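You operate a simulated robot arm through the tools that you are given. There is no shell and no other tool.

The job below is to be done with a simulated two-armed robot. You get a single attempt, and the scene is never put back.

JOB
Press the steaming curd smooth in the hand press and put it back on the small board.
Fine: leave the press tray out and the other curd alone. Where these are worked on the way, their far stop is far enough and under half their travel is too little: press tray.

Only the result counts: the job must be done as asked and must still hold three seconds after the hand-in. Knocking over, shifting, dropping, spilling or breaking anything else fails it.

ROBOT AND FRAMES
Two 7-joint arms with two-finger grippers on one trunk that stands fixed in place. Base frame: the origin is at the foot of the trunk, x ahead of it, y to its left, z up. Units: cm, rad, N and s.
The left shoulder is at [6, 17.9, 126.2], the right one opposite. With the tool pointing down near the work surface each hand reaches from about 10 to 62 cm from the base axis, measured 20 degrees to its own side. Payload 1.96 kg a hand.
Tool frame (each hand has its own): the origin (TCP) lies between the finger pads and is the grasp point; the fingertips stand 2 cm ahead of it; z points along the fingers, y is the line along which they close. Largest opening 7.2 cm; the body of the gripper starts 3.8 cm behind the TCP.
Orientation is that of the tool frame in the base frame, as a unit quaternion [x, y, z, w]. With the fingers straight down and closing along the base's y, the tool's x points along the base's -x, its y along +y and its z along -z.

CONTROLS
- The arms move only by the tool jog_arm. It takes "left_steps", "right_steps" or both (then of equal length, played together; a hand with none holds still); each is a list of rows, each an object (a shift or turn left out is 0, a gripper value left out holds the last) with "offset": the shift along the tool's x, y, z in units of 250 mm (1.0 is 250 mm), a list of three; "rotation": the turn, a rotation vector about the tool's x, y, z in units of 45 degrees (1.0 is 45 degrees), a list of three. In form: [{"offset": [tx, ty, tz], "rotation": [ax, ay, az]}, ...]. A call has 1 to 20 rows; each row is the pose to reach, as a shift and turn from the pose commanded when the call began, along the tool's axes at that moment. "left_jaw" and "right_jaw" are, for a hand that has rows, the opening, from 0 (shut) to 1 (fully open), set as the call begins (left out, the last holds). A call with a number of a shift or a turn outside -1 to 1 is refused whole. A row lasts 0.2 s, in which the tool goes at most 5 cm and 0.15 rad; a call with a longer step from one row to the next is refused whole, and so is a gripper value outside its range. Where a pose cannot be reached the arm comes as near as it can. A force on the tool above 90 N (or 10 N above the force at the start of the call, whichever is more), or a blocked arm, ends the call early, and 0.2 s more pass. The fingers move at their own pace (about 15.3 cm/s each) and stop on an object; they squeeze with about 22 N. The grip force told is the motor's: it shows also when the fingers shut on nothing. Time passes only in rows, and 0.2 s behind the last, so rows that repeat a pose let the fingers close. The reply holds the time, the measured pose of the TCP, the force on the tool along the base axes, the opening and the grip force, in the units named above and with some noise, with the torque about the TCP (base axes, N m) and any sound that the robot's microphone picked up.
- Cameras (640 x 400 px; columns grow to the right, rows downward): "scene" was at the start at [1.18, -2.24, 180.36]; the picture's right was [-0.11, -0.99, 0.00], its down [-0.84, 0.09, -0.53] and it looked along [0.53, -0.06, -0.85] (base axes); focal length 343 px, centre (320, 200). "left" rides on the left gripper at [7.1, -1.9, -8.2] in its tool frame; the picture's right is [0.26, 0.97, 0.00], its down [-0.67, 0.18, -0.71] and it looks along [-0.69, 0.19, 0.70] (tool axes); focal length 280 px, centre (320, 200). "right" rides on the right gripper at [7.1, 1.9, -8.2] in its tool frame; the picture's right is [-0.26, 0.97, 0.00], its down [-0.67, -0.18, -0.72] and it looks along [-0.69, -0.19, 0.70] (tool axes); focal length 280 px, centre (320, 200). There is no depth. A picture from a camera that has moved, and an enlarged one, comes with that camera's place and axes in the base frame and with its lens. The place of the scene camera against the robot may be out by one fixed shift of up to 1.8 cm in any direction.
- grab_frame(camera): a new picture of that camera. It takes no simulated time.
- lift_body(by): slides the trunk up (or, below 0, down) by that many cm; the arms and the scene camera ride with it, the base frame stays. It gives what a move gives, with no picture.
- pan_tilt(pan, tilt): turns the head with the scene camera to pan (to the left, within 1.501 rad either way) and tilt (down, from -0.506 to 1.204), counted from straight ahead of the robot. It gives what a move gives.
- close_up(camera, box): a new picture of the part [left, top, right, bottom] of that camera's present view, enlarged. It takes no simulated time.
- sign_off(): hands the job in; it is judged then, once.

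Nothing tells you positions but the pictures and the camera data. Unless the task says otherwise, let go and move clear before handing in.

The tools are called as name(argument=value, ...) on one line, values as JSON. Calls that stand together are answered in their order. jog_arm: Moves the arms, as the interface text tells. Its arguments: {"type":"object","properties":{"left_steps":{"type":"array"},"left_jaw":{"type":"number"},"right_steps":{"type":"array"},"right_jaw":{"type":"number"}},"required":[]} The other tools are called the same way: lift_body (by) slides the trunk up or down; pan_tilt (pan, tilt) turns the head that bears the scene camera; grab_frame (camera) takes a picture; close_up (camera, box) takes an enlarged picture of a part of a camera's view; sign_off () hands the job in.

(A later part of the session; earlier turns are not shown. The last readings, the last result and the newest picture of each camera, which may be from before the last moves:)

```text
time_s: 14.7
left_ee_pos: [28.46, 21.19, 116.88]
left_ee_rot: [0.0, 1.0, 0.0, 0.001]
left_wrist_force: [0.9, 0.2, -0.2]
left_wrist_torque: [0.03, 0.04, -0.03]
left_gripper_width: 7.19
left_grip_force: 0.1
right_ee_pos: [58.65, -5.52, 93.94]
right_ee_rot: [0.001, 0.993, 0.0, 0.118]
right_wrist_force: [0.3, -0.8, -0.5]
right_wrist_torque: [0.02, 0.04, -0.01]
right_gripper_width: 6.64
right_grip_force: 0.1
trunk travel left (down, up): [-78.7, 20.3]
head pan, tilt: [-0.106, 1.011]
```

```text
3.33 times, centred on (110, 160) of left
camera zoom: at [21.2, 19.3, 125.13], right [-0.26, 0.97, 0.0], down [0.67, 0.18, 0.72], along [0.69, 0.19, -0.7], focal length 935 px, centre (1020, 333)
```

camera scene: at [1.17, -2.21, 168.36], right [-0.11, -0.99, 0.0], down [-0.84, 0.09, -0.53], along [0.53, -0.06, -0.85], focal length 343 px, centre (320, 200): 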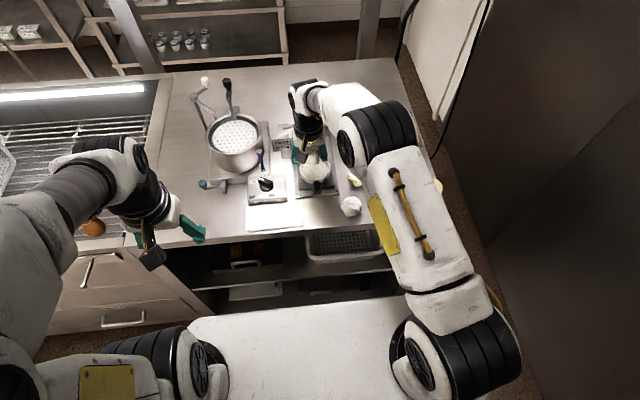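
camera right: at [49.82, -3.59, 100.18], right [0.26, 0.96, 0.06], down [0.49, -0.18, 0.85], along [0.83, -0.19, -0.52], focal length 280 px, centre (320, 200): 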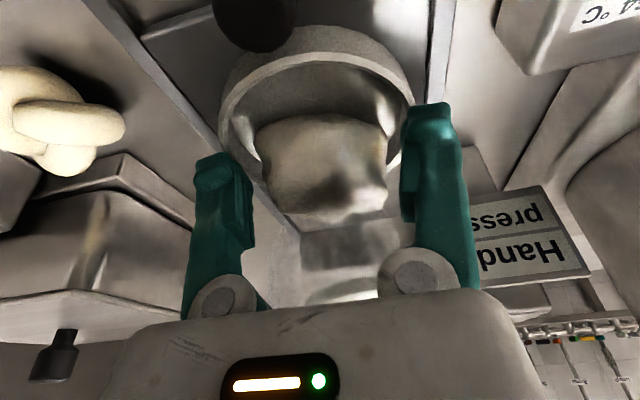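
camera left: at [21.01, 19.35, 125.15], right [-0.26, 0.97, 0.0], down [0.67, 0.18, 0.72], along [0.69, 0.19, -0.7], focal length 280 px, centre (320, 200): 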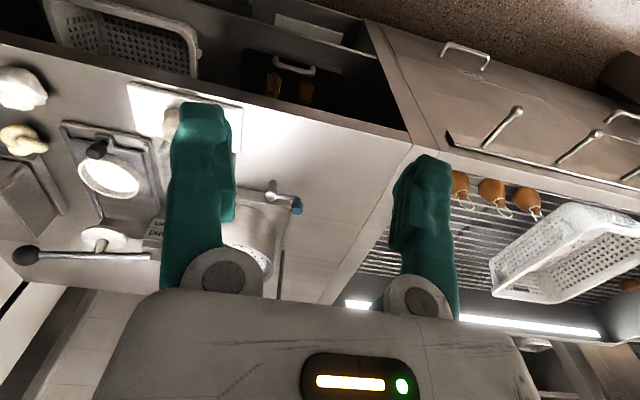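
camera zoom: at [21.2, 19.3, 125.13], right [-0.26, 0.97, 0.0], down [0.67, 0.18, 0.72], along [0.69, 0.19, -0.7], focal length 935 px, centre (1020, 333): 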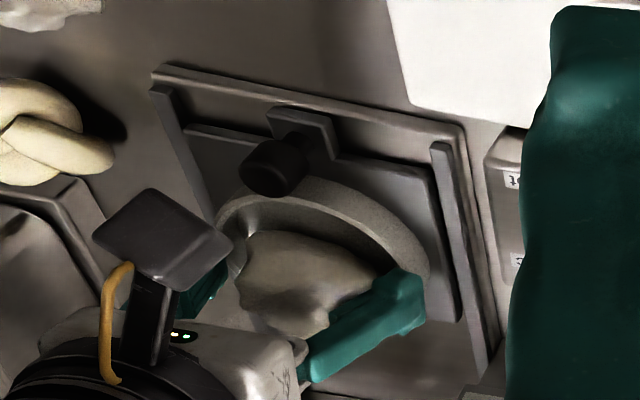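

The curd dropped into the cup. I'll back away up along the tool axis and inspect.

jog_arm(right_steps=[{"offset": [0, 0, -0.08]}, {"offset": [0, 0, -0.2]}, {"offset": [0, 0, -0.35]}, {"offset": [0.1, 0, -0.45]}, {"offset": [0.1, 0, -0.45]}])

grab_frame(camera="right")

close_up(camera="right", box=[220, 0, 420, 260])

close_up(camera="left", box=[60, 100, 160, 220])

close_up(camera="scene", box=[270, 100, 370, 210])

```text
time_s: 15.9
left_ee_pos: [28.56, 21.17, 116.85]
left_ee_rot: [0.0, 1.0, 0.001, 0.002]
left_wrist_force: [0.0, 0.3, 0.5]
left_wrist_torque: [0.02, 0.04, 0.03]
left_gripper_width: 7.22
left_grip_force: 0.1
right_ee_pos: [53.65, -5.46, 104.25]
right_ee_rot: [0.001, 0.993, 0.0, 0.117]
right_wrist_force: [-0.3, 0.8, -0.1]
right_wrist_torque: [-0.02, 0.02, 0.01]
right_gripper_width: 6.62
right_grip_force: 0.0
trunk travel left (down, up): [-78.7, 20.3]
head pan, tilt: [-0.106, 1.011]
```

```text
taken
camera right: at [44.89, -3.63, 110.51], right [0.26, 0.96, 0.06], down [0.49, -0.18, 0.85], along [0.83, -0.19, -0.52], focal length 280 px, centre (320, 200)
```

right: 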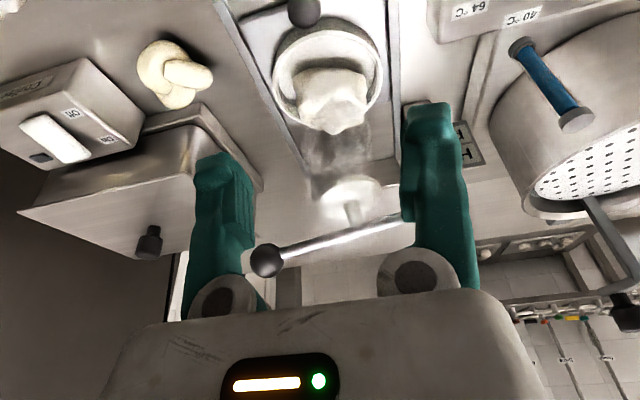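

```text
1.54 times, centred on (320, 130) of right
camera zoom: at [44.89, -3.63, 110.51], right [0.26, 0.96, 0.06], down [0.49, -0.18, 0.85], along [0.83, -0.19, -0.52], focal length 431 px, centre (320, 308)
```

zoom: 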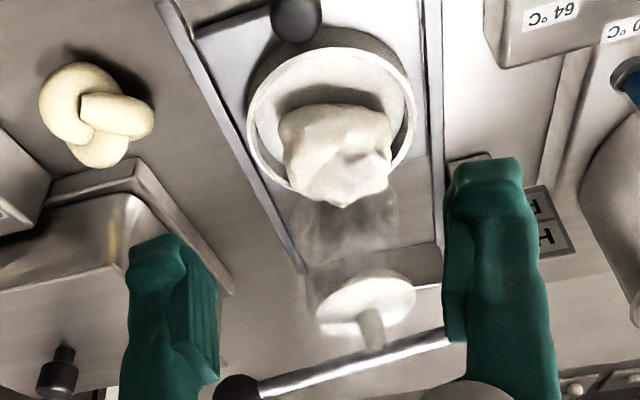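

```text
3.33 times, centred on (110, 160) of left
camera zoom: at [21.28, 19.29, 125.11], right [-0.26, 0.97, 0.0], down [0.67, 0.18, 0.72], along [0.69, 0.19, -0.7], focal length 935 px, centre (1020, 333)
```

zoom: 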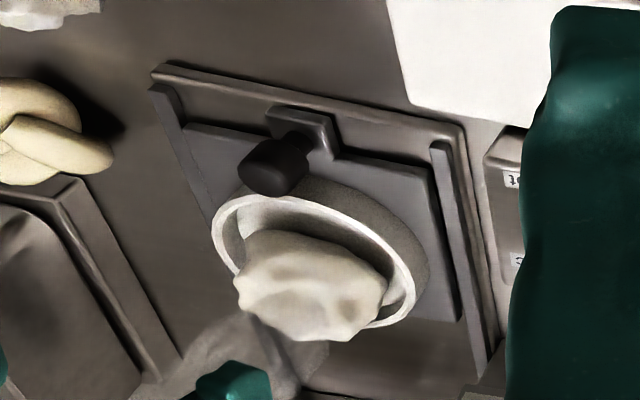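

```text
3.64 times, centred on (320, 155) of scene
camera zoom: at [1.3, -2.24, 168.36], right [-0.11, -0.99, 0.0], down [-0.84, 0.09, -0.53], along [0.53, -0.06, -0.85], focal length 1249 px, centre (320, 364)
```

zoom: 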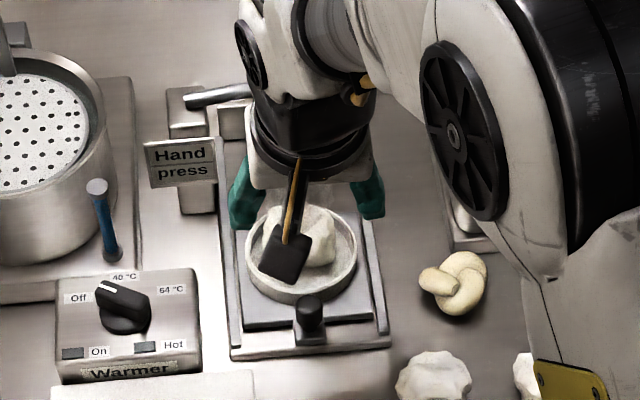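

The curd is in the cup, still steaming. The tray knob is at about (53.0, -5.65), with its top near z 92. I'll tilt a bit more, move above the knob with part-open fingers, and check.

jog_arm(right_steps=[{"offset": [0.03, -0.002, 0.07], "rotation": [0, -0.05, 0]}, {"offset": [0.06, -0.004, 0.14], "rotation": [0, -0.1, 0]}, {"offset": [0.085, -0.006, 0.21], "rotation": [0, -0.16, 0]}, {"offset": [0.108, -0.0076, 0.272], "rotation": [0, -0.21, 0]}, {"offset": [0.108, -0.0076, 0.272], "rotation": [0, -0.21, 0]}], right_jaw=0.55)

grab_frame(camera="right")

close_up(camera="left", box=[60, 100, 160, 220])

close_up(camera="scene", box=[270, 130, 370, 210])

```text
time_s: 17.1
left_ee_pos: [28.48, 21.06, 116.98]
left_ee_rot: [0.0, 1.0, -0.001, 0.001]
left_wrist_force: [-0.5, 0.2, 0.0]
left_wrist_torque: [-0.01, -0.02, 0.03]
left_gripper_width: 7.22
left_grip_force: 0.0
right_ee_pos: [52.54, -5.71, 96.97]
right_ee_rot: [0.0, 0.98, 0.0, 0.2]
right_wrist_force: [-0.1, -0.2, -0.4]
right_wrist_torque: [-0.02, 0.02, 0.01]
right_gripper_width: 3.95
right_grip_force: 0.0
trunk travel left (down, up): [-78.7, 20.3]
head pan, tilt: [-0.106, 1.011]
```

```text
taken
camera right: at [42.84, -3.8, 101.79], right [0.24, 0.96, 0.1], down [0.34, -0.18, 0.92], along [0.91, -0.19, -0.37], focal length 280 px, centre (320, 200)
```

right: 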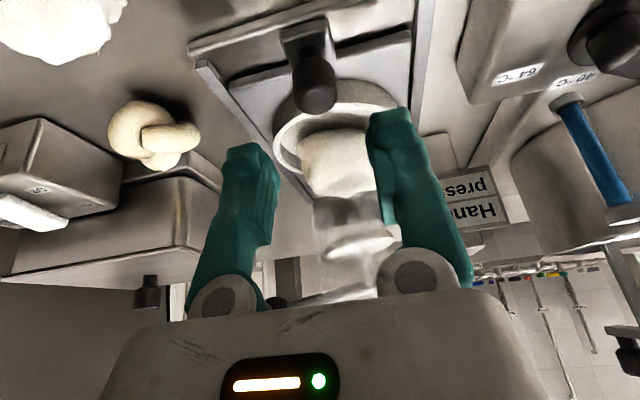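

```text
3.33 times, centred on (110, 160) of left
camera zoom: at [21.21, 19.29, 125.13], right [-0.26, 0.97, 0.0], down [0.67, 0.18, 0.72], along [0.69, 0.19, -0.7], focal length 935 px, centre (1020, 333)
```

zoom: 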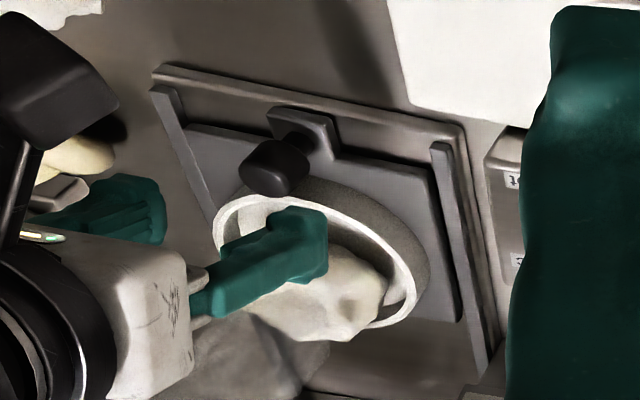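

```text
5.00 times, centred on (320, 170) of scene
camera zoom: at [1.19, -2.25, 168.36], right [-0.11, -0.99, 0.0], down [-0.84, 0.09, -0.53], along [0.53, -0.06, -0.85], focal length 1717 px, centre (320, 350)
```

zoom: 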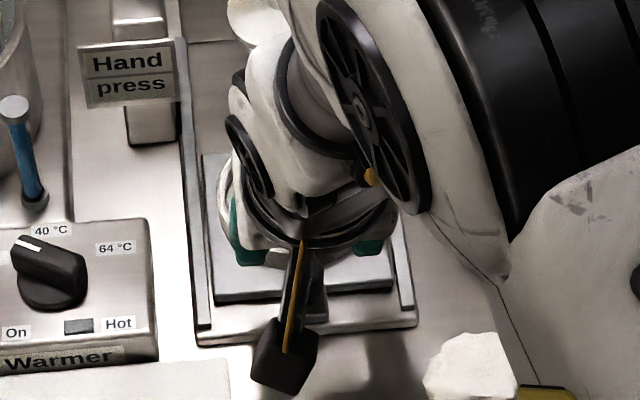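

The knob is at (52.9, -5.7), from z 89.8 to 92.5, and the fingers straddle its line. I'll descend and grip it.

jog_arm(right_steps=[{"offset": [0.026, 0, 0.056]}, {"offset": [0.052, 0, 0.113]}, {"offset": [0.0784, 0, 0.169]}, {"offset": [0.0784, 0, 0.169]}])

grab_frame(camera="right")

close_up(camera="left", box=[60, 100, 160, 220])

```text
time_s: 18.1
left_ee_pos: [28.5, 21.08, 116.94]
left_ee_rot: [0.0, 1.0, 0.0, 0.0]
left_wrist_force: [-0.1, 0.3, 0.3]
left_wrist_torque: [0.01, 0.01, 0.0]
left_gripper_width: 7.18
left_grip_force: 0.1
right_ee_pos: [52.32, -5.89, 92.33]
right_ee_rot: [0.001, 0.98, -0.001, 0.2]
right_wrist_force: [-0.3, 0.5, -0.2]
right_wrist_torque: [-0.02, 0.0, 0.0]
right_gripper_width: 3.96
right_grip_force: 0.1
trunk travel left (down, up): [-78.7, 20.3]
head pan, tilt: [-0.106, 1.011]
```

```text
taken
camera right: at [42.68, -3.86, 97.05], right [0.24, 0.96, 0.1], down [0.34, -0.18, 0.92], along [0.91, -0.19, -0.37], focal length 280 px, centre (320, 200)
```

right: 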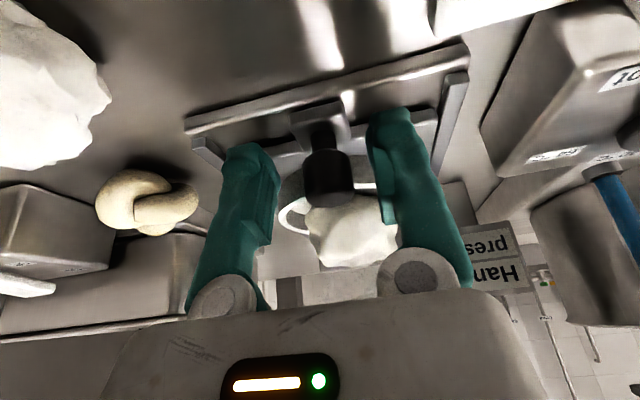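

```text
3.33 times, centred on (110, 160) of left
camera zoom: at [21.19, 19.3, 125.13], right [-0.26, 0.97, 0.0], down [0.67, 0.18, 0.72], along [0.69, 0.19, -0.7], focal length 935 px, centre (1020, 333)
```

zoom: 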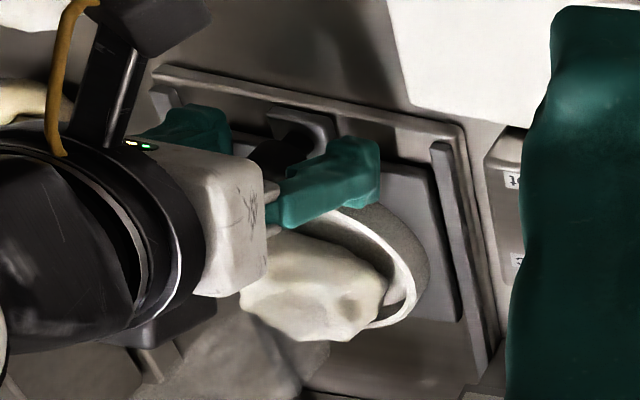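

The knob is centred between the fingers. I'll close on it.

jog_arm(right_steps=[{"offset": [0, 0, 0]}, {"offset": [0, 0, 0]}, {"offset": [0, 0, 0]}, {"offset": [0, 0, 0]}], right_jaw=0.1)

```text
time_s: 19.1
left_ee_pos: [28.62, 21.41, 116.9]
left_ee_rot: [0.0, 1.0, -0.001, 0.001]
left_wrist_force: [0.8, -0.4, 0.1]
left_wrist_torque: [-0.02, -0.03, 0.01]
left_gripper_width: 7.17
left_grip_force: 0.1
right_ee_pos: [52.3, -5.46, 92.24]
right_ee_rot: [-0.001, 0.98, 0.001, 0.199]
right_wrist_force: [0.1, 13.5, -7.5]
right_wrist_torque: [0.13, -0.11, 0.11]
right_gripper_width: 1.8
right_grip_force: 40.2
trunk travel left (down, up): [-78.7, 20.3]
head pan, tilt: [-0.106, 1.011]
```

The knob is gripped at 1.8 cm width. I'll push the tray in toward its far stop.

jog_arm(right_steps=[{"offset": [-0.037, 0.007, 0.0157]}, {"offset": [-0.074, 0.007, 0.0314]}, {"offset": [-0.11, 0.007, 0.047]}, {"offset": [-0.147, 0.007, 0.0627]}, {"offset": [-0.184, 0.007, 0.0784]}, {"offset": [-0.221, 0.007, 0.0941]}, {"offset": [-0.258, 0.007, 0.11]}, {"offset": [-0.294, 0.007, 0.1254]}, {"offset": [-0.312, 0.007, 0.133]}, {"offset": [-0.312, 0.007, 0.133]}])

grab_frame(camera="right")

close_up(camera="left", box=[40, 110, 180, 270])

close_up(camera="scene", box=[250, 90, 390, 210])

```text
time_s: 21.3
left_ee_pos: [28.63, 21.06, 116.94]
left_ee_rot: [0.001, 1.0, -0.001, 0.0]
left_wrist_force: [0.9, -0.5, -0.6]
left_wrist_torque: [-0.02, 0.02, 0.0]
left_gripper_width: 7.2
left_grip_force: 0.0
right_ee_pos: [60.84, -5.58, 92.19]
right_ee_rot: [0.001, 0.98, 0.0, 0.198]
right_wrist_force: [0.9, 5.7, -15.7]
right_wrist_torque: [0.05, -0.05, 0.02]
right_gripper_width: 1.76
right_grip_force: 40.3
trunk travel left (down, up): [-78.7, 20.3]
head pan, tilt: [-0.106, 1.011]
```

```text
taken
camera right: at [51.26, -3.61, 97.0], right [0.24, 0.96, 0.1], down [0.34, -0.18, 0.92], along [0.91, -0.19, -0.38], focal length 280 px, centre (320, 200)
```

right: 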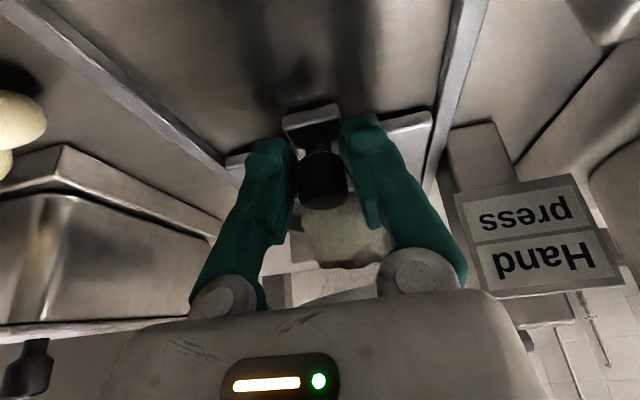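

```text
2.50 times, centred on (110, 190) of left
camera zoom: at [21.41, 19.38, 125.07], right [-0.26, 0.97, 0.0], down [0.67, 0.18, 0.71], along [0.69, 0.19, -0.7], focal length 701 px, centre (845, 225)
```

zoom: 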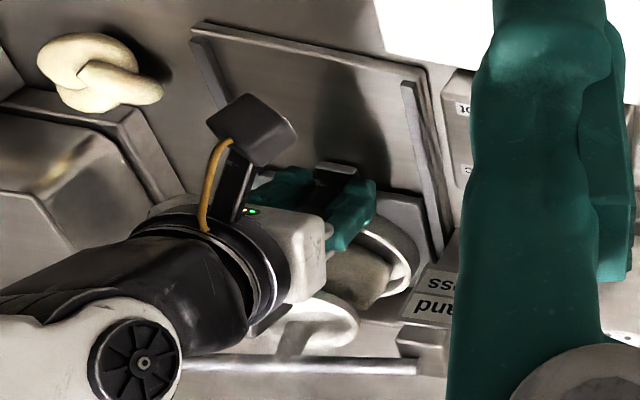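

```text
3.33 times, centred on (320, 150) of scene
camera zoom: at [1.46, -2.12, 168.35], right [-0.11, -0.99, 0.0], down [-0.84, 0.09, -0.53], along [0.53, -0.06, -0.85], focal length 1145 px, centre (320, 367)
```

zoom: 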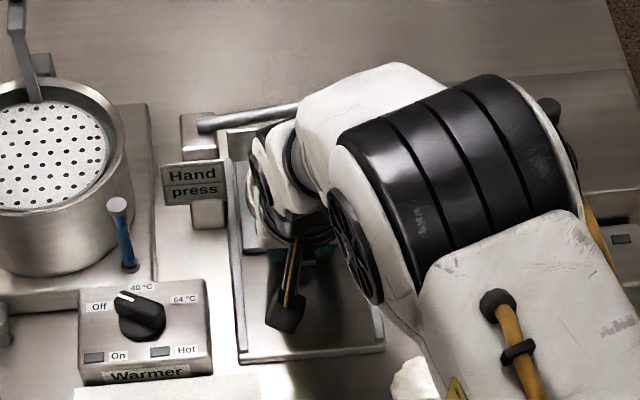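

The tray has gone in 8.5 cm without meeting a stop. I'll continue in small steps and watch the force.

jog_arm(right_steps=[{"offset": [-0.0148, 0, 0.0063]}, {"offset": [-0.0295, 0, 0.0125]}, {"offset": [-0.0295, 0, 0.0125]}])

```text
time_s: 22.1
left_ee_pos: [28.43, 21.19, 116.84]
left_ee_rot: [0.001, 1.0, -0.001, 0.0]
left_wrist_force: [0.0, 0.1, 0.2]
left_wrist_torque: [0.0, 0.01, -0.04]
left_gripper_width: 7.19
left_grip_force: 0.0
right_ee_pos: [61.41, -5.54, 92.23]
right_ee_rot: [0.0, 0.981, 0.0, 0.196]
right_wrist_force: [-14.2, 3.7, -20.0]
right_wrist_torque: [0.03, 0.34, 0.01]
right_gripper_width: 1.74
right_grip_force: 39.8
trunk travel left (down, up): [-78.7, 20.3]
head pan, tilt: [-0.106, 1.011]
```

The stop is reached at 9.1 cm of travel, with the cup under the plunger. I'll ease off, open the fingers and back away.

jog_arm(right_steps=[{"offset": [0.008, 0, -0.0037]}, {"offset": [0.008, 0, -0.0037]}])

jog_arm(right_steps=[{"offset": [0, 0, 0]}, {"offset": [0, 0, 0]}, {"offset": [0, 0, 0]}], right_jaw=0.5)

jog_arm(right_steps=[{"offset": [0, 0, -0.08]}, {"offset": [0, 0, -0.18]}, {"offset": [0, 0, -0.3]}, {"offset": [0.1, 0, -0.42]}, {"offset": [0.2, 0, -0.5]}, {"offset": [0.2, 0, -0.5]}])

grab_frame(camera="right")

close_up(camera="left", box=[0, 60, 200, 280])

grab_frame(camera="scene")

```text
time_s: 22.7
left_ee_pos: [28.63, 21.13, 116.92]
left_ee_rot: [0.0, 1.0, -0.001, 0.001]
left_wrist_force: [0.0, -0.2, 0.6]
left_wrist_torque: [0.01, 0.0, -0.01]
left_gripper_width: 7.21
left_grip_force: 0.1
right_ee_pos: [61.48, -5.55, 92.13]
right_ee_rot: [0.001, 0.98, 0.0, 0.197]
right_wrist_force: [-10.1, 3.1, -24.9]
right_wrist_torque: [0.0, 0.31, 0.01]
right_gripper_width: 1.76
right_grip_force: 39.7
trunk travel left (down, up): [-78.7, 20.3]
head pan, tilt: [-0.106, 1.011]
```

```text
time_s: 23.5
left_ee_pos: [28.5, 21.14, 116.93]
left_ee_rot: [0.0, 1.0, 0.0, 0.0]
left_wrist_force: [0.8, -1.1, -1.0]
left_wrist_torque: [0.01, 0.0, 0.01]
left_gripper_width: 7.22
left_grip_force: 0.0
right_ee_pos: [61.29, -5.46, 92.4]
right_ee_rot: [0.001, 0.98, 0.0, 0.199]
right_wrist_force: [-0.4, 0.9, 0.2]
right_wrist_torque: [0.01, 0.02, 0.03]
right_gripper_width: 3.58
right_grip_force: 0.1
trunk travel left (down, up): [-78.7, 20.3]
head pan, tilt: [-0.106, 1.011]
```

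```text
time_s: 24.9
left_ee_pos: [28.49, 21.09, 117.02]
left_ee_rot: [-0.001, 1.0, 0.001, 0.001]
left_wrist_force: [-0.5, -0.3, -0.1]
left_wrist_torque: [-0.01, -0.01, -0.01]
left_gripper_width: 7.21
left_grip_force: 0.1
right_ee_pos: [52.04, -5.58, 101.69]
right_ee_rot: [0.001, 0.98, 0.0, 0.199]
right_wrist_force: [0.7, -0.1, 0.2]
right_wrist_torque: [-0.03, 0.0, 0.03]
right_gripper_width: 3.61
right_grip_force: 0.0
trunk travel left (down, up): [-78.7, 20.3]
head pan, tilt: [-0.106, 1.011]
```

```text
taken
camera right: at [42.35, -3.62, 106.46], right [0.24, 0.96, 0.1], down [0.34, -0.18, 0.92], along [0.91, -0.19, -0.38], focal length 280 px, centre (320, 200)
```

right: 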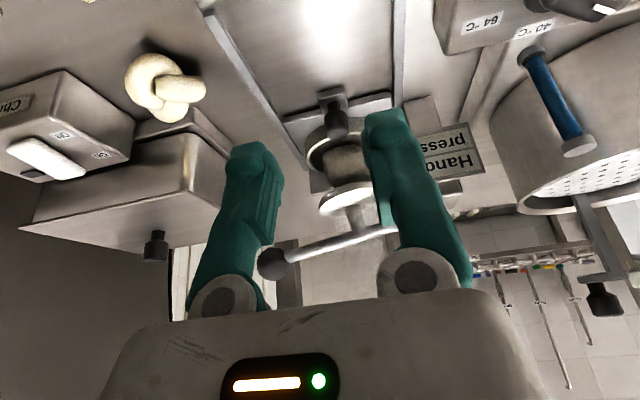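

```text
1.82 times, centred on (100, 170) of left
camera zoom: at [21.28, 19.29, 125.12], right [-0.26, 0.97, 0.0], down [0.67, 0.18, 0.72], along [0.69, 0.19, -0.7], focal length 510 px, centre (720, 254)
```

zoom: 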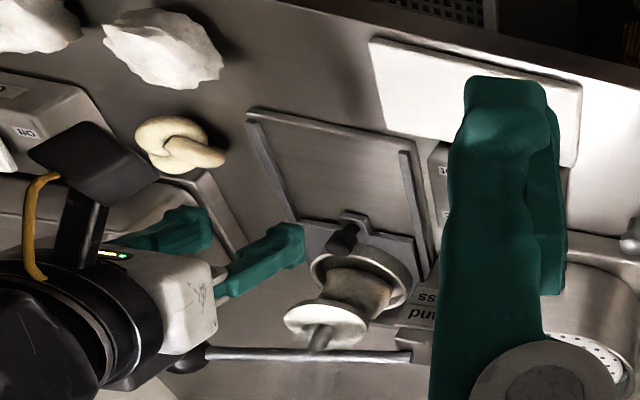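

```text
taken
camera scene: at [1.28, -2.24, 168.36], right [-0.11, -0.99, 0.0], down [-0.84, 0.09, -0.53], along [0.53, -0.06, -0.85], focal length 343 px, centre (320, 200)
```

scene: 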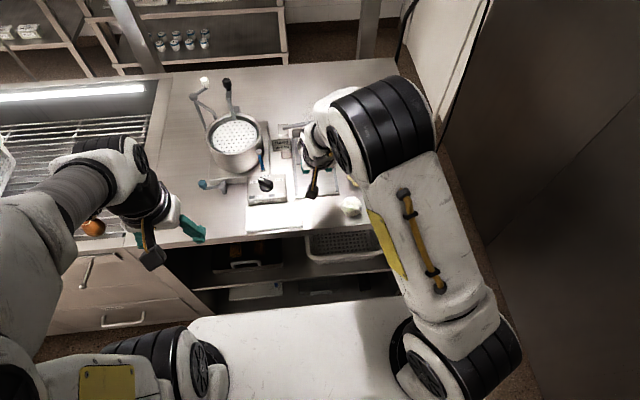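

The tray is fully in with the curd under the plunger. Next comes the lever, whose ball is at about (67.9, -14.2, 101.2). I'll bring the closed fingers above it with a forward tilt.

jog_arm(right_steps=[{"offset": [-0.04, 0, -0.1], "rotation": [0, -0.03, 0]}, {"offset": [-0.083, 0, -0.195], "rotation": [0, -0.06, 0]}, {"offset": [-0.187, -0.062, -0.15], "rotation": [0, -0.1, 0]}, {"offset": [-0.291, -0.123, -0.106], "rotation": [0, -0.127, 0]}, {"offset": [-0.395, -0.185, -0.062], "rotation": [0, -0.127, 0]}, {"offset": [-0.5, -0.246, -0.018], "rotation": [0, -0.127, 0]}, {"offset": [-0.604, -0.308, 0.027], "rotation": [0, -0.127, 0]}, {"offset": [-0.604, -0.308, 0.027], "rotation": [0, -0.127, 0]}], right_jaw=0)

grab_frame(camera="right")

close_up(camera="left", box=[0, 60, 200, 280])

grab_frame(camera="scene")

```text
time_s: 26.7
left_ee_pos: [28.42, 21.22, 116.9]
left_ee_rot: [0.0, 1.0, -0.001, 0.001]
left_wrist_force: [-0.5, 0.0, -0.2]
left_wrist_torque: [-0.01, -0.02, 0.01]
left_gripper_width: 7.22
left_grip_force: 0.1
right_ee_pos: [65.84, -13.19, 107.15]
right_ee_rot: [0.001, 0.969, 0.0, 0.247]
right_wrist_force: [-0.4, -0.4, 0.6]
right_wrist_torque: [0.04, 0.02, 0.02]
right_gripper_width: 0.0
right_grip_force: 22.2
trunk travel left (down, up): [-78.7, 20.3]
head pan, tilt: [-0.106, 1.011]
```

```text
taken
camera right: at [55.77, -11.3, 110.85], right [0.23, 0.96, 0.13], down [0.25, -0.18, 0.95], along [0.94, -0.19, -0.28], focal length 280 px, centre (320, 200)
```

right: 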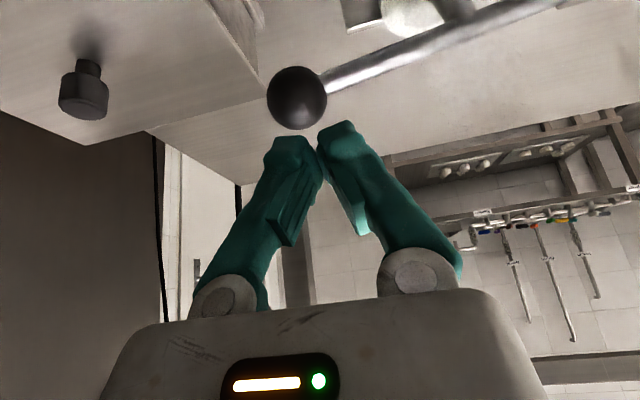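

```text
1.82 times, centred on (100, 170) of left
camera zoom: at [21.15, 19.33, 125.14], right [-0.26, 0.97, 0.0], down [0.67, 0.18, 0.72], along [0.69, 0.19, -0.7], focal length 510 px, centre (720, 254)
```

zoom: 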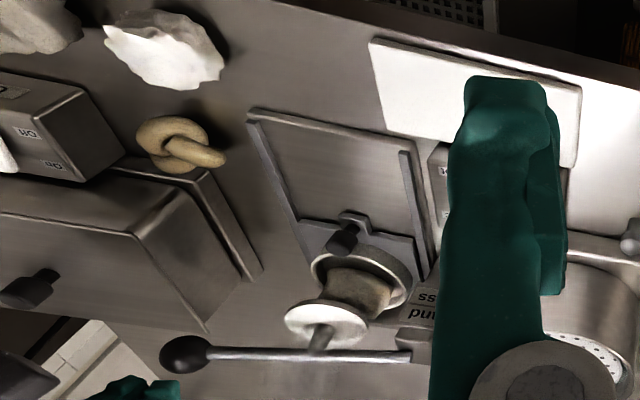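

```text
taken
camera scene: at [1.11, -2.18, 168.36], right [-0.11, -0.99, 0.0], down [-0.84, 0.09, -0.53], along [0.53, -0.06, -0.85], focal length 343 px, centre (320, 200)
```

scene: 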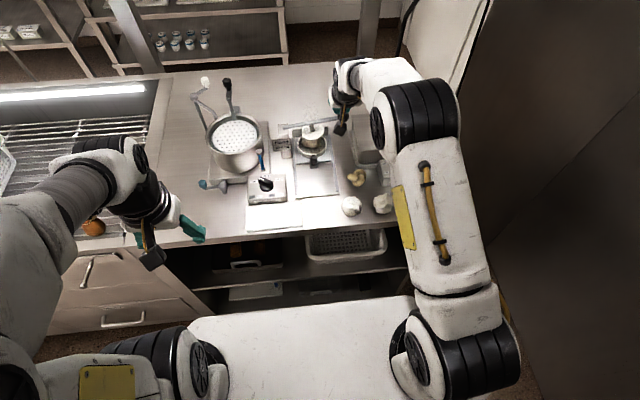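

The ball is at (68.1, -14.3, 101.3), just below the fingertips. I'll press down in stages and check the force.

jog_arm(right_steps=[{"offset": [0.0033, -0.012, 0.0438]}, {"offset": [0.0225, -0.012, 0.079]}, {"offset": [0.0417, -0.012, 0.114]}, {"offset": [0.0608, -0.012, 0.149]}, {"offset": [0.08, -0.012, 0.184]}, {"offset": [0.08, -0.012, 0.184]}])

grab_frame(camera="right")

close_up(camera="left", box=[0, 100, 200, 300])

```text
time_s: 28.1
left_ee_pos: [28.39, 21.15, 116.87]
left_ee_rot: [0.0, 1.0, 0.0, 0.001]
left_wrist_force: [0.0, -0.4, -0.2]
left_wrist_torque: [-0.01, -0.01, 0.01]
left_gripper_width: 7.2
left_grip_force: 0.0
right_ee_pos: [66.43, -13.64, 102.08]
right_ee_rot: [0.001, 0.969, -0.001, 0.248]
right_wrist_force: [-0.6, -0.3, 1.8]
right_wrist_torque: [0.01, 0.02, -0.03]
right_gripper_width: 0.01
right_grip_force: 21.9
trunk travel left (down, up): [-78.7, 20.3]
head pan, tilt: [-0.106, 1.011]
```

```text
taken
camera right: at [56.3, -11.66, 105.89], right [0.23, 0.96, 0.13], down [0.25, -0.18, 0.95], along [0.94, -0.19, -0.28], focal length 280 px, centre (320, 200)
```

right: 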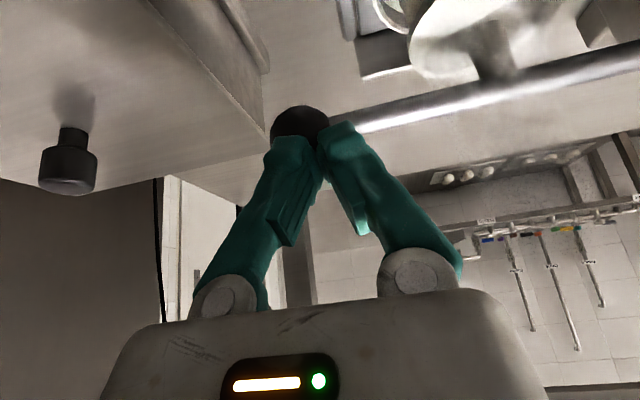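

```text
2.00 times, centred on (100, 200) of left
camera zoom: at [21.17, 19.29, 125.14], right [-0.26, 0.97, 0.0], down [0.67, 0.18, 0.72], along [0.69, 0.19, -0.7], focal length 561 px, centre (760, 200)
```

zoom: 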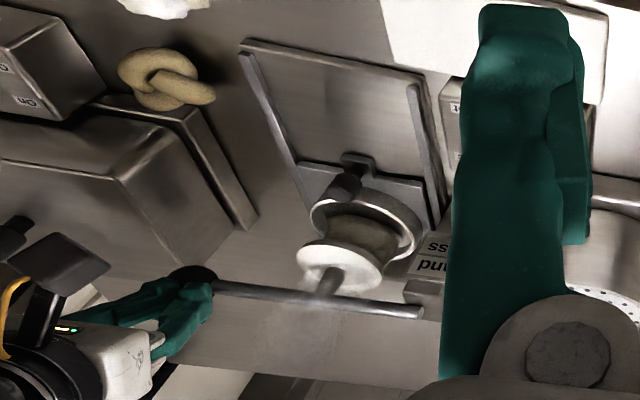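

The lever is following the fingers down with little force, and the plate is near the curd. I'll keep pressing.

jog_arm(right_steps=[{"offset": [0.0192, 0, 0.0351]}, {"offset": [0.0383, 0, 0.0702]}, {"offset": [0.0575, 0, 0.1054]}, {"offset": [0.0766, 0, 0.1405]}, {"offset": [0.0766, 0, 0.1405]}])

grab_frame(camera="right")

close_up(camera="left", box=[0, 100, 200, 300])

```text
time_s: 29.0
left_ee_pos: [26.88, 21.21, 117.26]
left_ee_rot: [0.001, 1.0, -0.001, 0.008]
left_wrist_force: [-1.0, 0.1, 1.0]
left_wrist_torque: [0.01, 0.0, -0.03]
left_gripper_width: 7.21
left_grip_force: 0.1
right_ee_pos: [65.91, -13.45, 101.1]
right_ee_rot: [0.001, 0.963, 0.001, 0.268]
right_wrist_force: [-48.6, -0.1, 46.6]
right_wrist_torque: [-0.24, 0.2, -0.5]
right_gripper_width: 0.0
right_grip_force: 21.9
trunk travel left (down, up): [-78.7, 20.3]
head pan, tilt: [-0.106, 1.011]
stopped in row 4 (right hand): the force on the tool passed its limit at 98 N (the readings are from after the stop); the commanded pose is now the measured one
```

```text
taken
camera right: at [55.69, -11.51, 104.51], right [0.23, 0.96, 0.14], down [0.21, -0.19, 0.96], along [0.95, -0.19, -0.24], focal length 280 px, centre (320, 200)
```

right: 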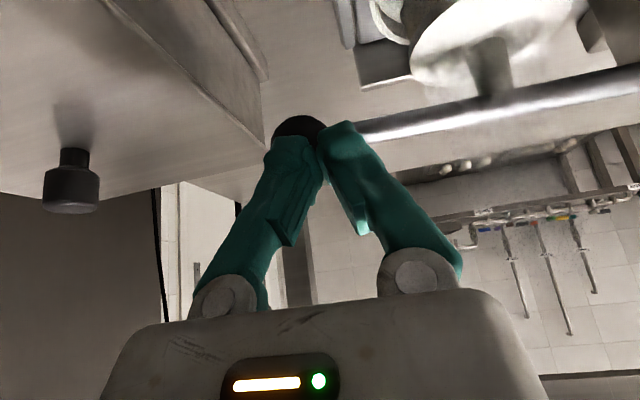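

```text
2.00 times, centred on (100, 200) of left
camera zoom: at [19.53, 19.41, 125.4], right [-0.26, 0.97, -0.01], down [0.66, 0.18, 0.73], along [0.7, 0.19, -0.69], focal length 561 px, centre (760, 200)
```

zoom: 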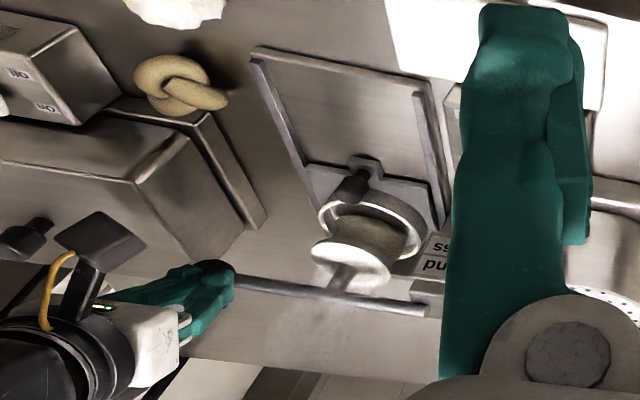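

The force limit tripped because the plate met resistance from the curd, and the tilted contact wastes force sideways. I'll look closely at the curd and plate.

close_up(camera="left", box=[80, 170, 160, 260])

close_up(camera="scene", box=[270, 110, 370, 180])

grab_frame(camera="scene")

```text
4.44 times, centred on (120, 215) of left
camera zoom: at [19.53, 19.41, 125.4], right [-0.26, 0.97, -0.01], down [0.66, 0.18, 0.73], along [0.7, 0.19, -0.69], focal length 1246 px, centre (1209, 133)
```

zoom: 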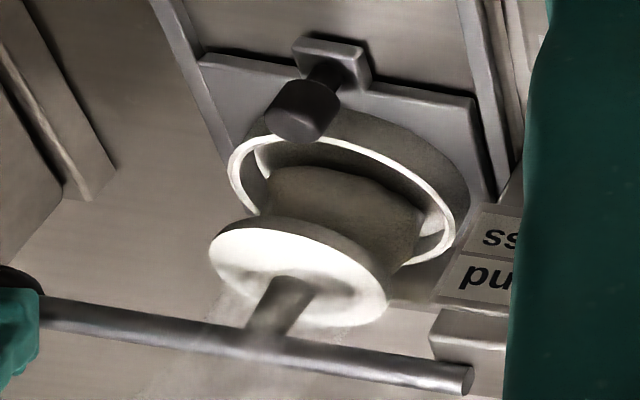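

```text
5.71 times, centred on (320, 145) of scene
camera zoom: at [-1.15, -2.08, 168.35], right [-0.11, -0.99, 0.0], down [-0.83, 0.09, -0.54], along [0.54, -0.06, -0.84], focal length 1962 px, centre (320, 514)
```

zoom: 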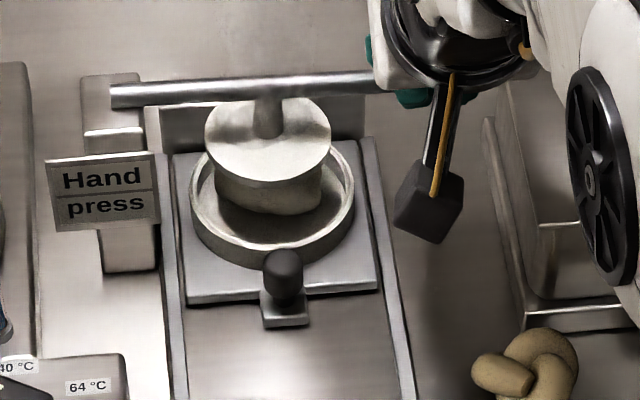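

```text
taken
camera scene: at [-1.15, -2.08, 168.35], right [-0.11, -0.99, 0.0], down [-0.83, 0.09, -0.54], along [0.54, -0.06, -0.84], focal length 343 px, centre (320, 200)
```

scene: 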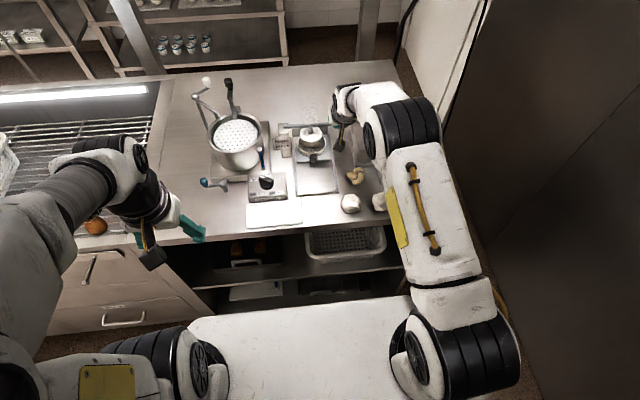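

The curd under the plate now looks smooth-sided. I'll hold the present pressure for a second to be sure, then recheck.

jog_arm(right_steps=[{"offset": [0, 0, 0]}, {"offset": [0, 0, 0]}, {"offset": [0, 0, 0]}, {"offset": [0, 0, 0]}, {"offset": [0, 0, 0]}])

close_up(camera="scene", box=[270, 110, 370, 180])

grab_frame(camera="right")

```text
time_s: 30.2
left_ee_pos: [27.0, 21.39, 117.35]
left_ee_rot: [0.0, 1.0, 0.0, 0.008]
left_wrist_force: [0.0, 0.7, -0.1]
left_wrist_torque: [-0.02, 0.0, 0.02]
left_gripper_width: 7.21
left_grip_force: 0.1
right_ee_pos: [65.92, -13.37, 101.03]
right_ee_rot: [0.0, 0.963, 0.0, 0.269]
right_wrist_force: [-48.6, 0.3, 58.5]
right_wrist_torque: [-0.25, 0.02, -0.55]
right_gripper_width: 0.02
right_grip_force: 21.5
trunk travel left (down, up): [-78.7, 20.3]
head pan, tilt: [-0.106, 1.011]
```

```text
5.71 times, centred on (320, 145) of scene
camera zoom: at [-1.12, -1.98, 168.37], right [-0.11, -0.99, 0.0], down [-0.83, 0.09, -0.54], along [0.54, -0.06, -0.84], focal length 1962 px, centre (320, 514)
```

zoom: 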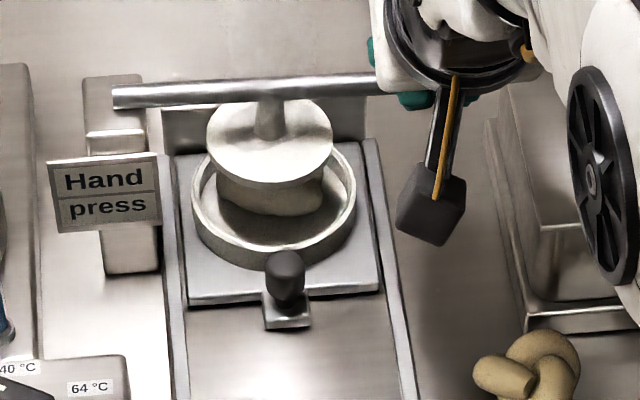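

```text
taken
camera right: at [55.69, -11.51, 104.46], right [0.22, 0.97, 0.14], down [0.21, -0.18, 0.96], along [0.95, -0.19, -0.24], focal length 280 px, centre (320, 200)
```

right: 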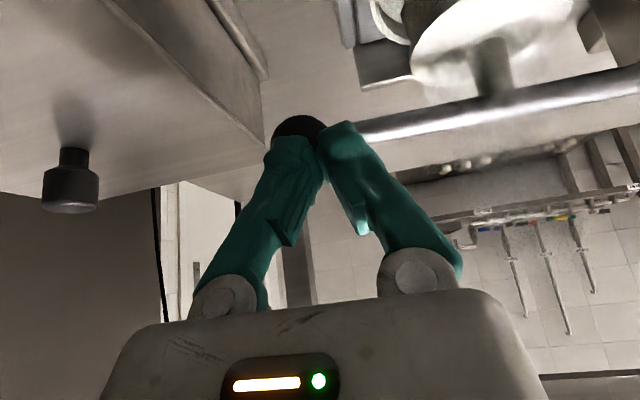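

I'll ease off and see whether the lever springs up and how the curd looks.

jog_arm(right_steps=[{"offset": [0, 0, -0.04]}, {"offset": [0, 0, -0.08]}, {"offset": [0, 0, -0.16]}, {"offset": [0, 0, -0.24]}, {"offset": [0, 0, -0.24]}, {"offset": [0, 0, -0.24]}])

close_up(camera="scene", box=[270, 110, 370, 180])

close_up(camera="left", box=[40, 140, 180, 260])

grab_frame(camera="right")

```text
time_s: 31.6
left_ee_pos: [28.35, 21.2, 116.95]
left_ee_rot: [0.0, 1.0, 0.0, 0.001]
left_wrist_force: [-0.3, 0.1, -0.2]
left_wrist_torque: [-0.03, -0.01, -0.01]
left_gripper_width: 7.18
left_grip_force: 0.1
right_ee_pos: [64.19, -13.5, 104.93]
right_ee_rot: [0.001, 0.965, 0.001, 0.261]
right_wrist_force: [-0.4, -0.1, 0.4]
right_wrist_torque: [-0.03, -0.03, 0.01]
right_gripper_width: 0.01
right_grip_force: 21.5
trunk travel left (down, up): [-78.7, 20.3]
head pan, tilt: [-0.106, 1.011]
```

```text
5.71 times, centred on (320, 145) of scene
camera zoom: at [1.1, -2.23, 168.36], right [-0.11, -0.99, 0.0], down [-0.84, 0.09, -0.53], along [0.53, -0.06, -0.85], focal length 1962 px, centre (320, 514)
```

zoom: 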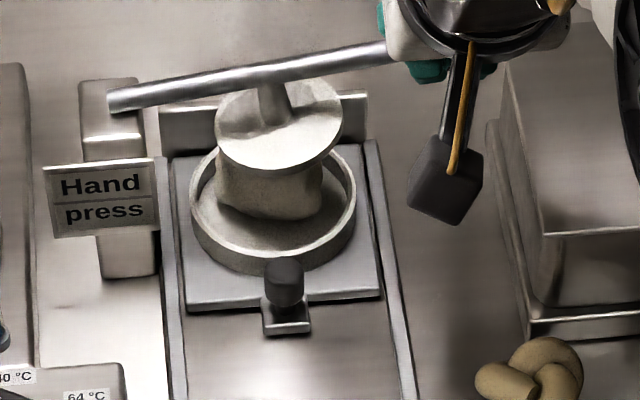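

```text
3.33 times, centred on (110, 200) of left
camera zoom: at [21.14, 19.3, 125.14], right [-0.26, 0.97, 0.0], down [0.67, 0.18, 0.72], along [0.69, 0.19, -0.7], focal length 935 px, centre (1020, 200)
```

zoom: 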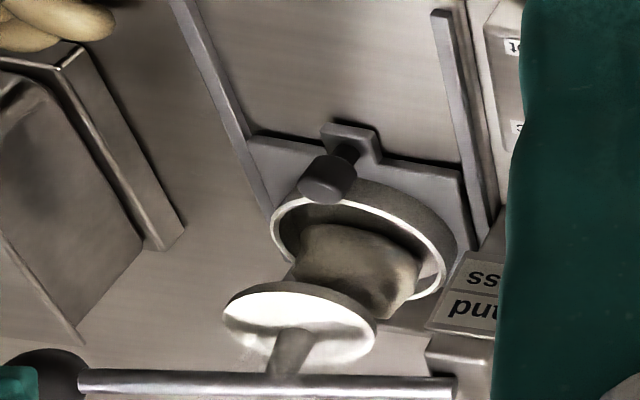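

```text
taken
camera right: at [53.89, -11.58, 108.61], right [0.23, 0.96, 0.13], down [0.22, -0.18, 0.96], along [0.95, -0.19, -0.26], focal length 280 px, centre (320, 200)
```

right: 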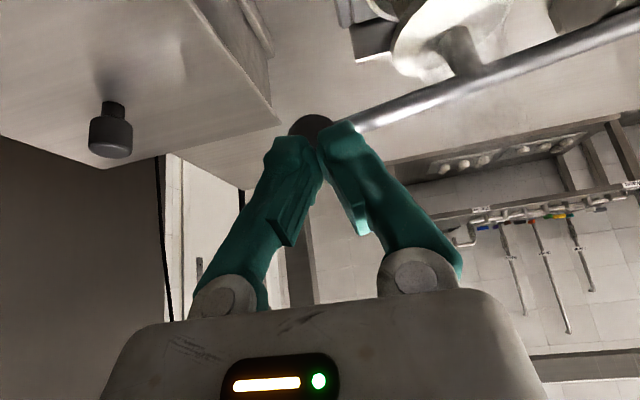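

The lever springs back by itself. I'll look closely at the curd to judge whether it has changed.

close_up(camera="left", box=[90, 170, 150, 230])

close_up(camera="scene", box=[295, 115, 345, 160])

close_up(camera="right", box=[330, 0, 530, 120])

```text
6.67 times, centred on (120, 200) of left
camera zoom: at [21.14, 19.3, 125.14], right [-0.26, 0.97, 0.0], down [0.67, 0.18, 0.72], along [0.69, 0.19, -0.7], focal length 1869 px, centre (1653, 200)
```

zoom: 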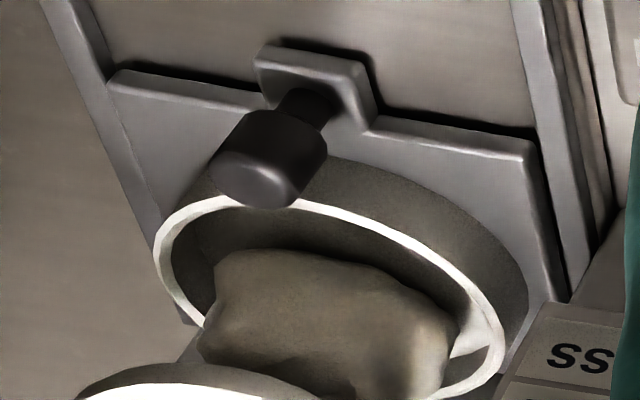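

```text
8.89 times, centred on (320, 138) of scene
camera zoom: at [1.1, -2.23, 168.36], right [-0.11, -0.99, 0.0], down [-0.84, 0.09, -0.53], along [0.53, -0.06, -0.85], focal length 3053 px, centre (320, 756)
```

zoom: 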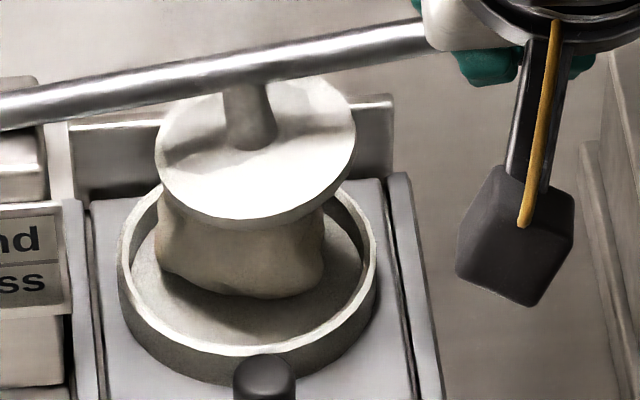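

```text
3.20 times, centred on (430, 60) of right
camera zoom: at [53.89, -11.58, 108.61], right [0.23, 0.96, 0.13], down [0.22, -0.18, 0.96], along [0.95, -0.19, -0.26], focal length 897 px, centre (-32, 648)
```

zoom: 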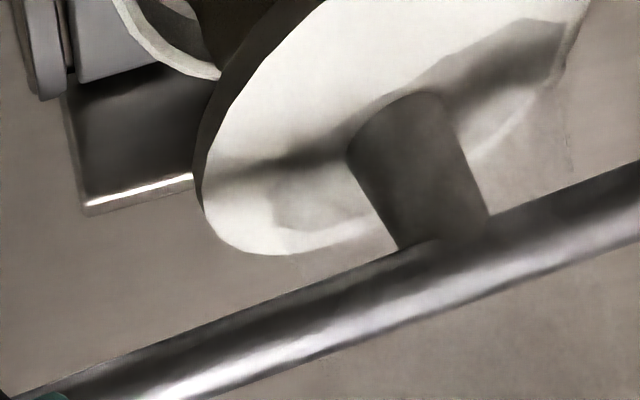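

The curd is still rough, so it needs more downward force. I'll move the fingertips to the very top of the ball with more tilt, so the push goes straight down.

jog_arm(right_steps=[{"offset": [-0.04, 0, -0.069], "rotation": [0, -0.045, 0]}, {"offset": [-0.1, 0, -0.035], "rotation": [0, -0.092, 0]}, {"offset": [-0.161, -0.004, 0.0014], "rotation": [0, -0.092, 0]}, {"offset": [-0.133, -0.004, 0.0498], "rotation": [0, -0.092, 0]}, {"offset": [-0.133, -0.004, 0.0498], "rotation": [0, -0.092, 0]}])

grab_frame(camera="right")

close_up(camera="left", box=[0, 140, 140, 280])

```text
time_s: 32.8
left_ee_pos: [28.43, 21.04, 116.93]
left_ee_rot: [0.0, 1.0, 0.0, 0.001]
left_wrist_force: [-0.1, 0.1, 0.0]
left_wrist_torque: [0.0, 0.01, -0.02]
left_gripper_width: 7.23
left_grip_force: 0.1
right_ee_pos: [67.67, -13.83, 105.67]
right_ee_rot: [0.0, 0.955, 0.001, 0.295]
right_wrist_force: [0.0, 0.8, -0.2]
right_wrist_torque: [0.01, -0.02, -0.01]
right_gripper_width: 0.01
right_grip_force: 21.4
trunk travel left (down, up): [-78.7, 20.3]
head pan, tilt: [-0.106, 1.011]
```

```text
taken
camera right: at [57.27, -11.86, 108.42], right [0.22, 0.96, 0.15], down [0.15, -0.18, 0.97], along [0.96, -0.19, -0.19], focal length 280 px, centre (320, 200)
```

right: 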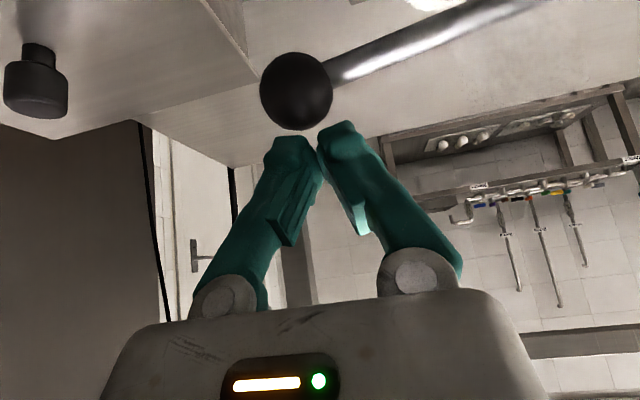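

```text
2.86 times, centred on (70, 210) of left
camera zoom: at [21.21, 19.3, 125.13], right [-0.26, 0.97, 0.0], down [0.67, 0.18, 0.72], along [0.69, 0.19, -0.7], focal length 801 px, centre (1034, 171)
```

zoom: 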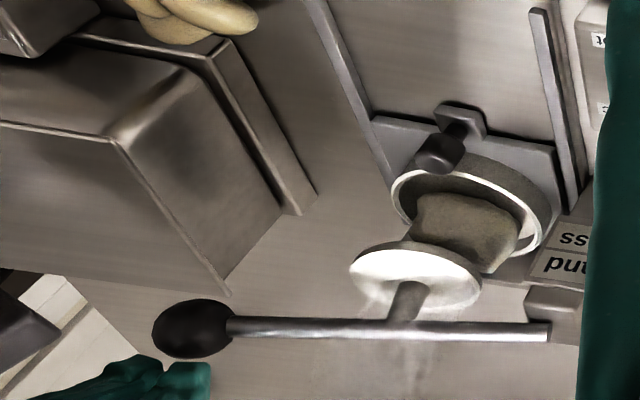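

The fingertips are right over the top of the ball. I'll descend to where the plate meets the curd, then add force gradually.

jog_arm(right_steps=[{"offset": [0.0226, 0, 0.033]}, {"offset": [0.0452, 0, 0.066]}, {"offset": [0.0678, 0, 0.099]}, {"offset": [0.0859, 0, 0.1254]}, {"offset": [0.0859, 0, 0.1254]}])

jog_arm(right_steps=[{"offset": [0.009, 0, 0.0132]}, {"offset": [0.018, 0, 0.0264]}, {"offset": [0.018, 0, 0.0264]}])

close_up(camera="left", box=[40, 140, 180, 260])

```text
time_s: 34.0
left_ee_pos: [28.34, 21.28, 116.96]
left_ee_rot: [0.001, 1.0, -0.001, 0.001]
left_wrist_force: [0.6, 0.1, 0.3]
left_wrist_torque: [-0.01, -0.01, 0.01]
left_gripper_width: 7.21
left_grip_force: 0.0
right_ee_pos: [67.73, -13.65, 102.16]
right_ee_rot: [0.001, 0.955, 0.001, 0.297]
right_wrist_force: [1.6, -1.0, 13.2]
right_wrist_torque: [-0.1, -0.09, -0.05]
right_gripper_width: 0.0
right_grip_force: 21.4
trunk travel left (down, up): [-78.7, 20.3]
head pan, tilt: [-0.106, 1.011]
```

```text
time_s: 34.8
left_ee_pos: [27.81, 21.18, 117.1]
left_ee_rot: [0.0, 1.0, -0.001, 0.004]
left_wrist_force: [0.3, 0.3, -0.1]
left_wrist_torque: [0.03, -0.02, -0.01]
left_gripper_width: 7.21
left_grip_force: 0.1
right_ee_pos: [67.29, -13.46, 101.93]
right_ee_rot: [0.0, 0.954, 0.001, 0.301]
right_wrist_force: [-1.8, 2.3, 42.3]
right_wrist_torque: [-0.29, -0.17, -0.1]
right_gripper_width: 0.01
right_grip_force: 21.6
trunk travel left (down, up): [-78.7, 20.3]
head pan, tilt: [-0.106, 1.011]
```

```text
3.33 times, centred on (110, 200) of left
camera zoom: at [20.58, 19.45, 125.26], right [-0.26, 0.97, 0.0], down [0.67, 0.18, 0.72], along [0.7, 0.19, -0.69], focal length 935 px, centre (1020, 200)
```

zoom: 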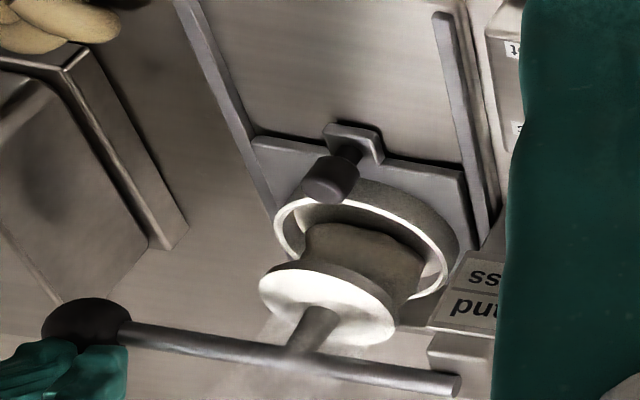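

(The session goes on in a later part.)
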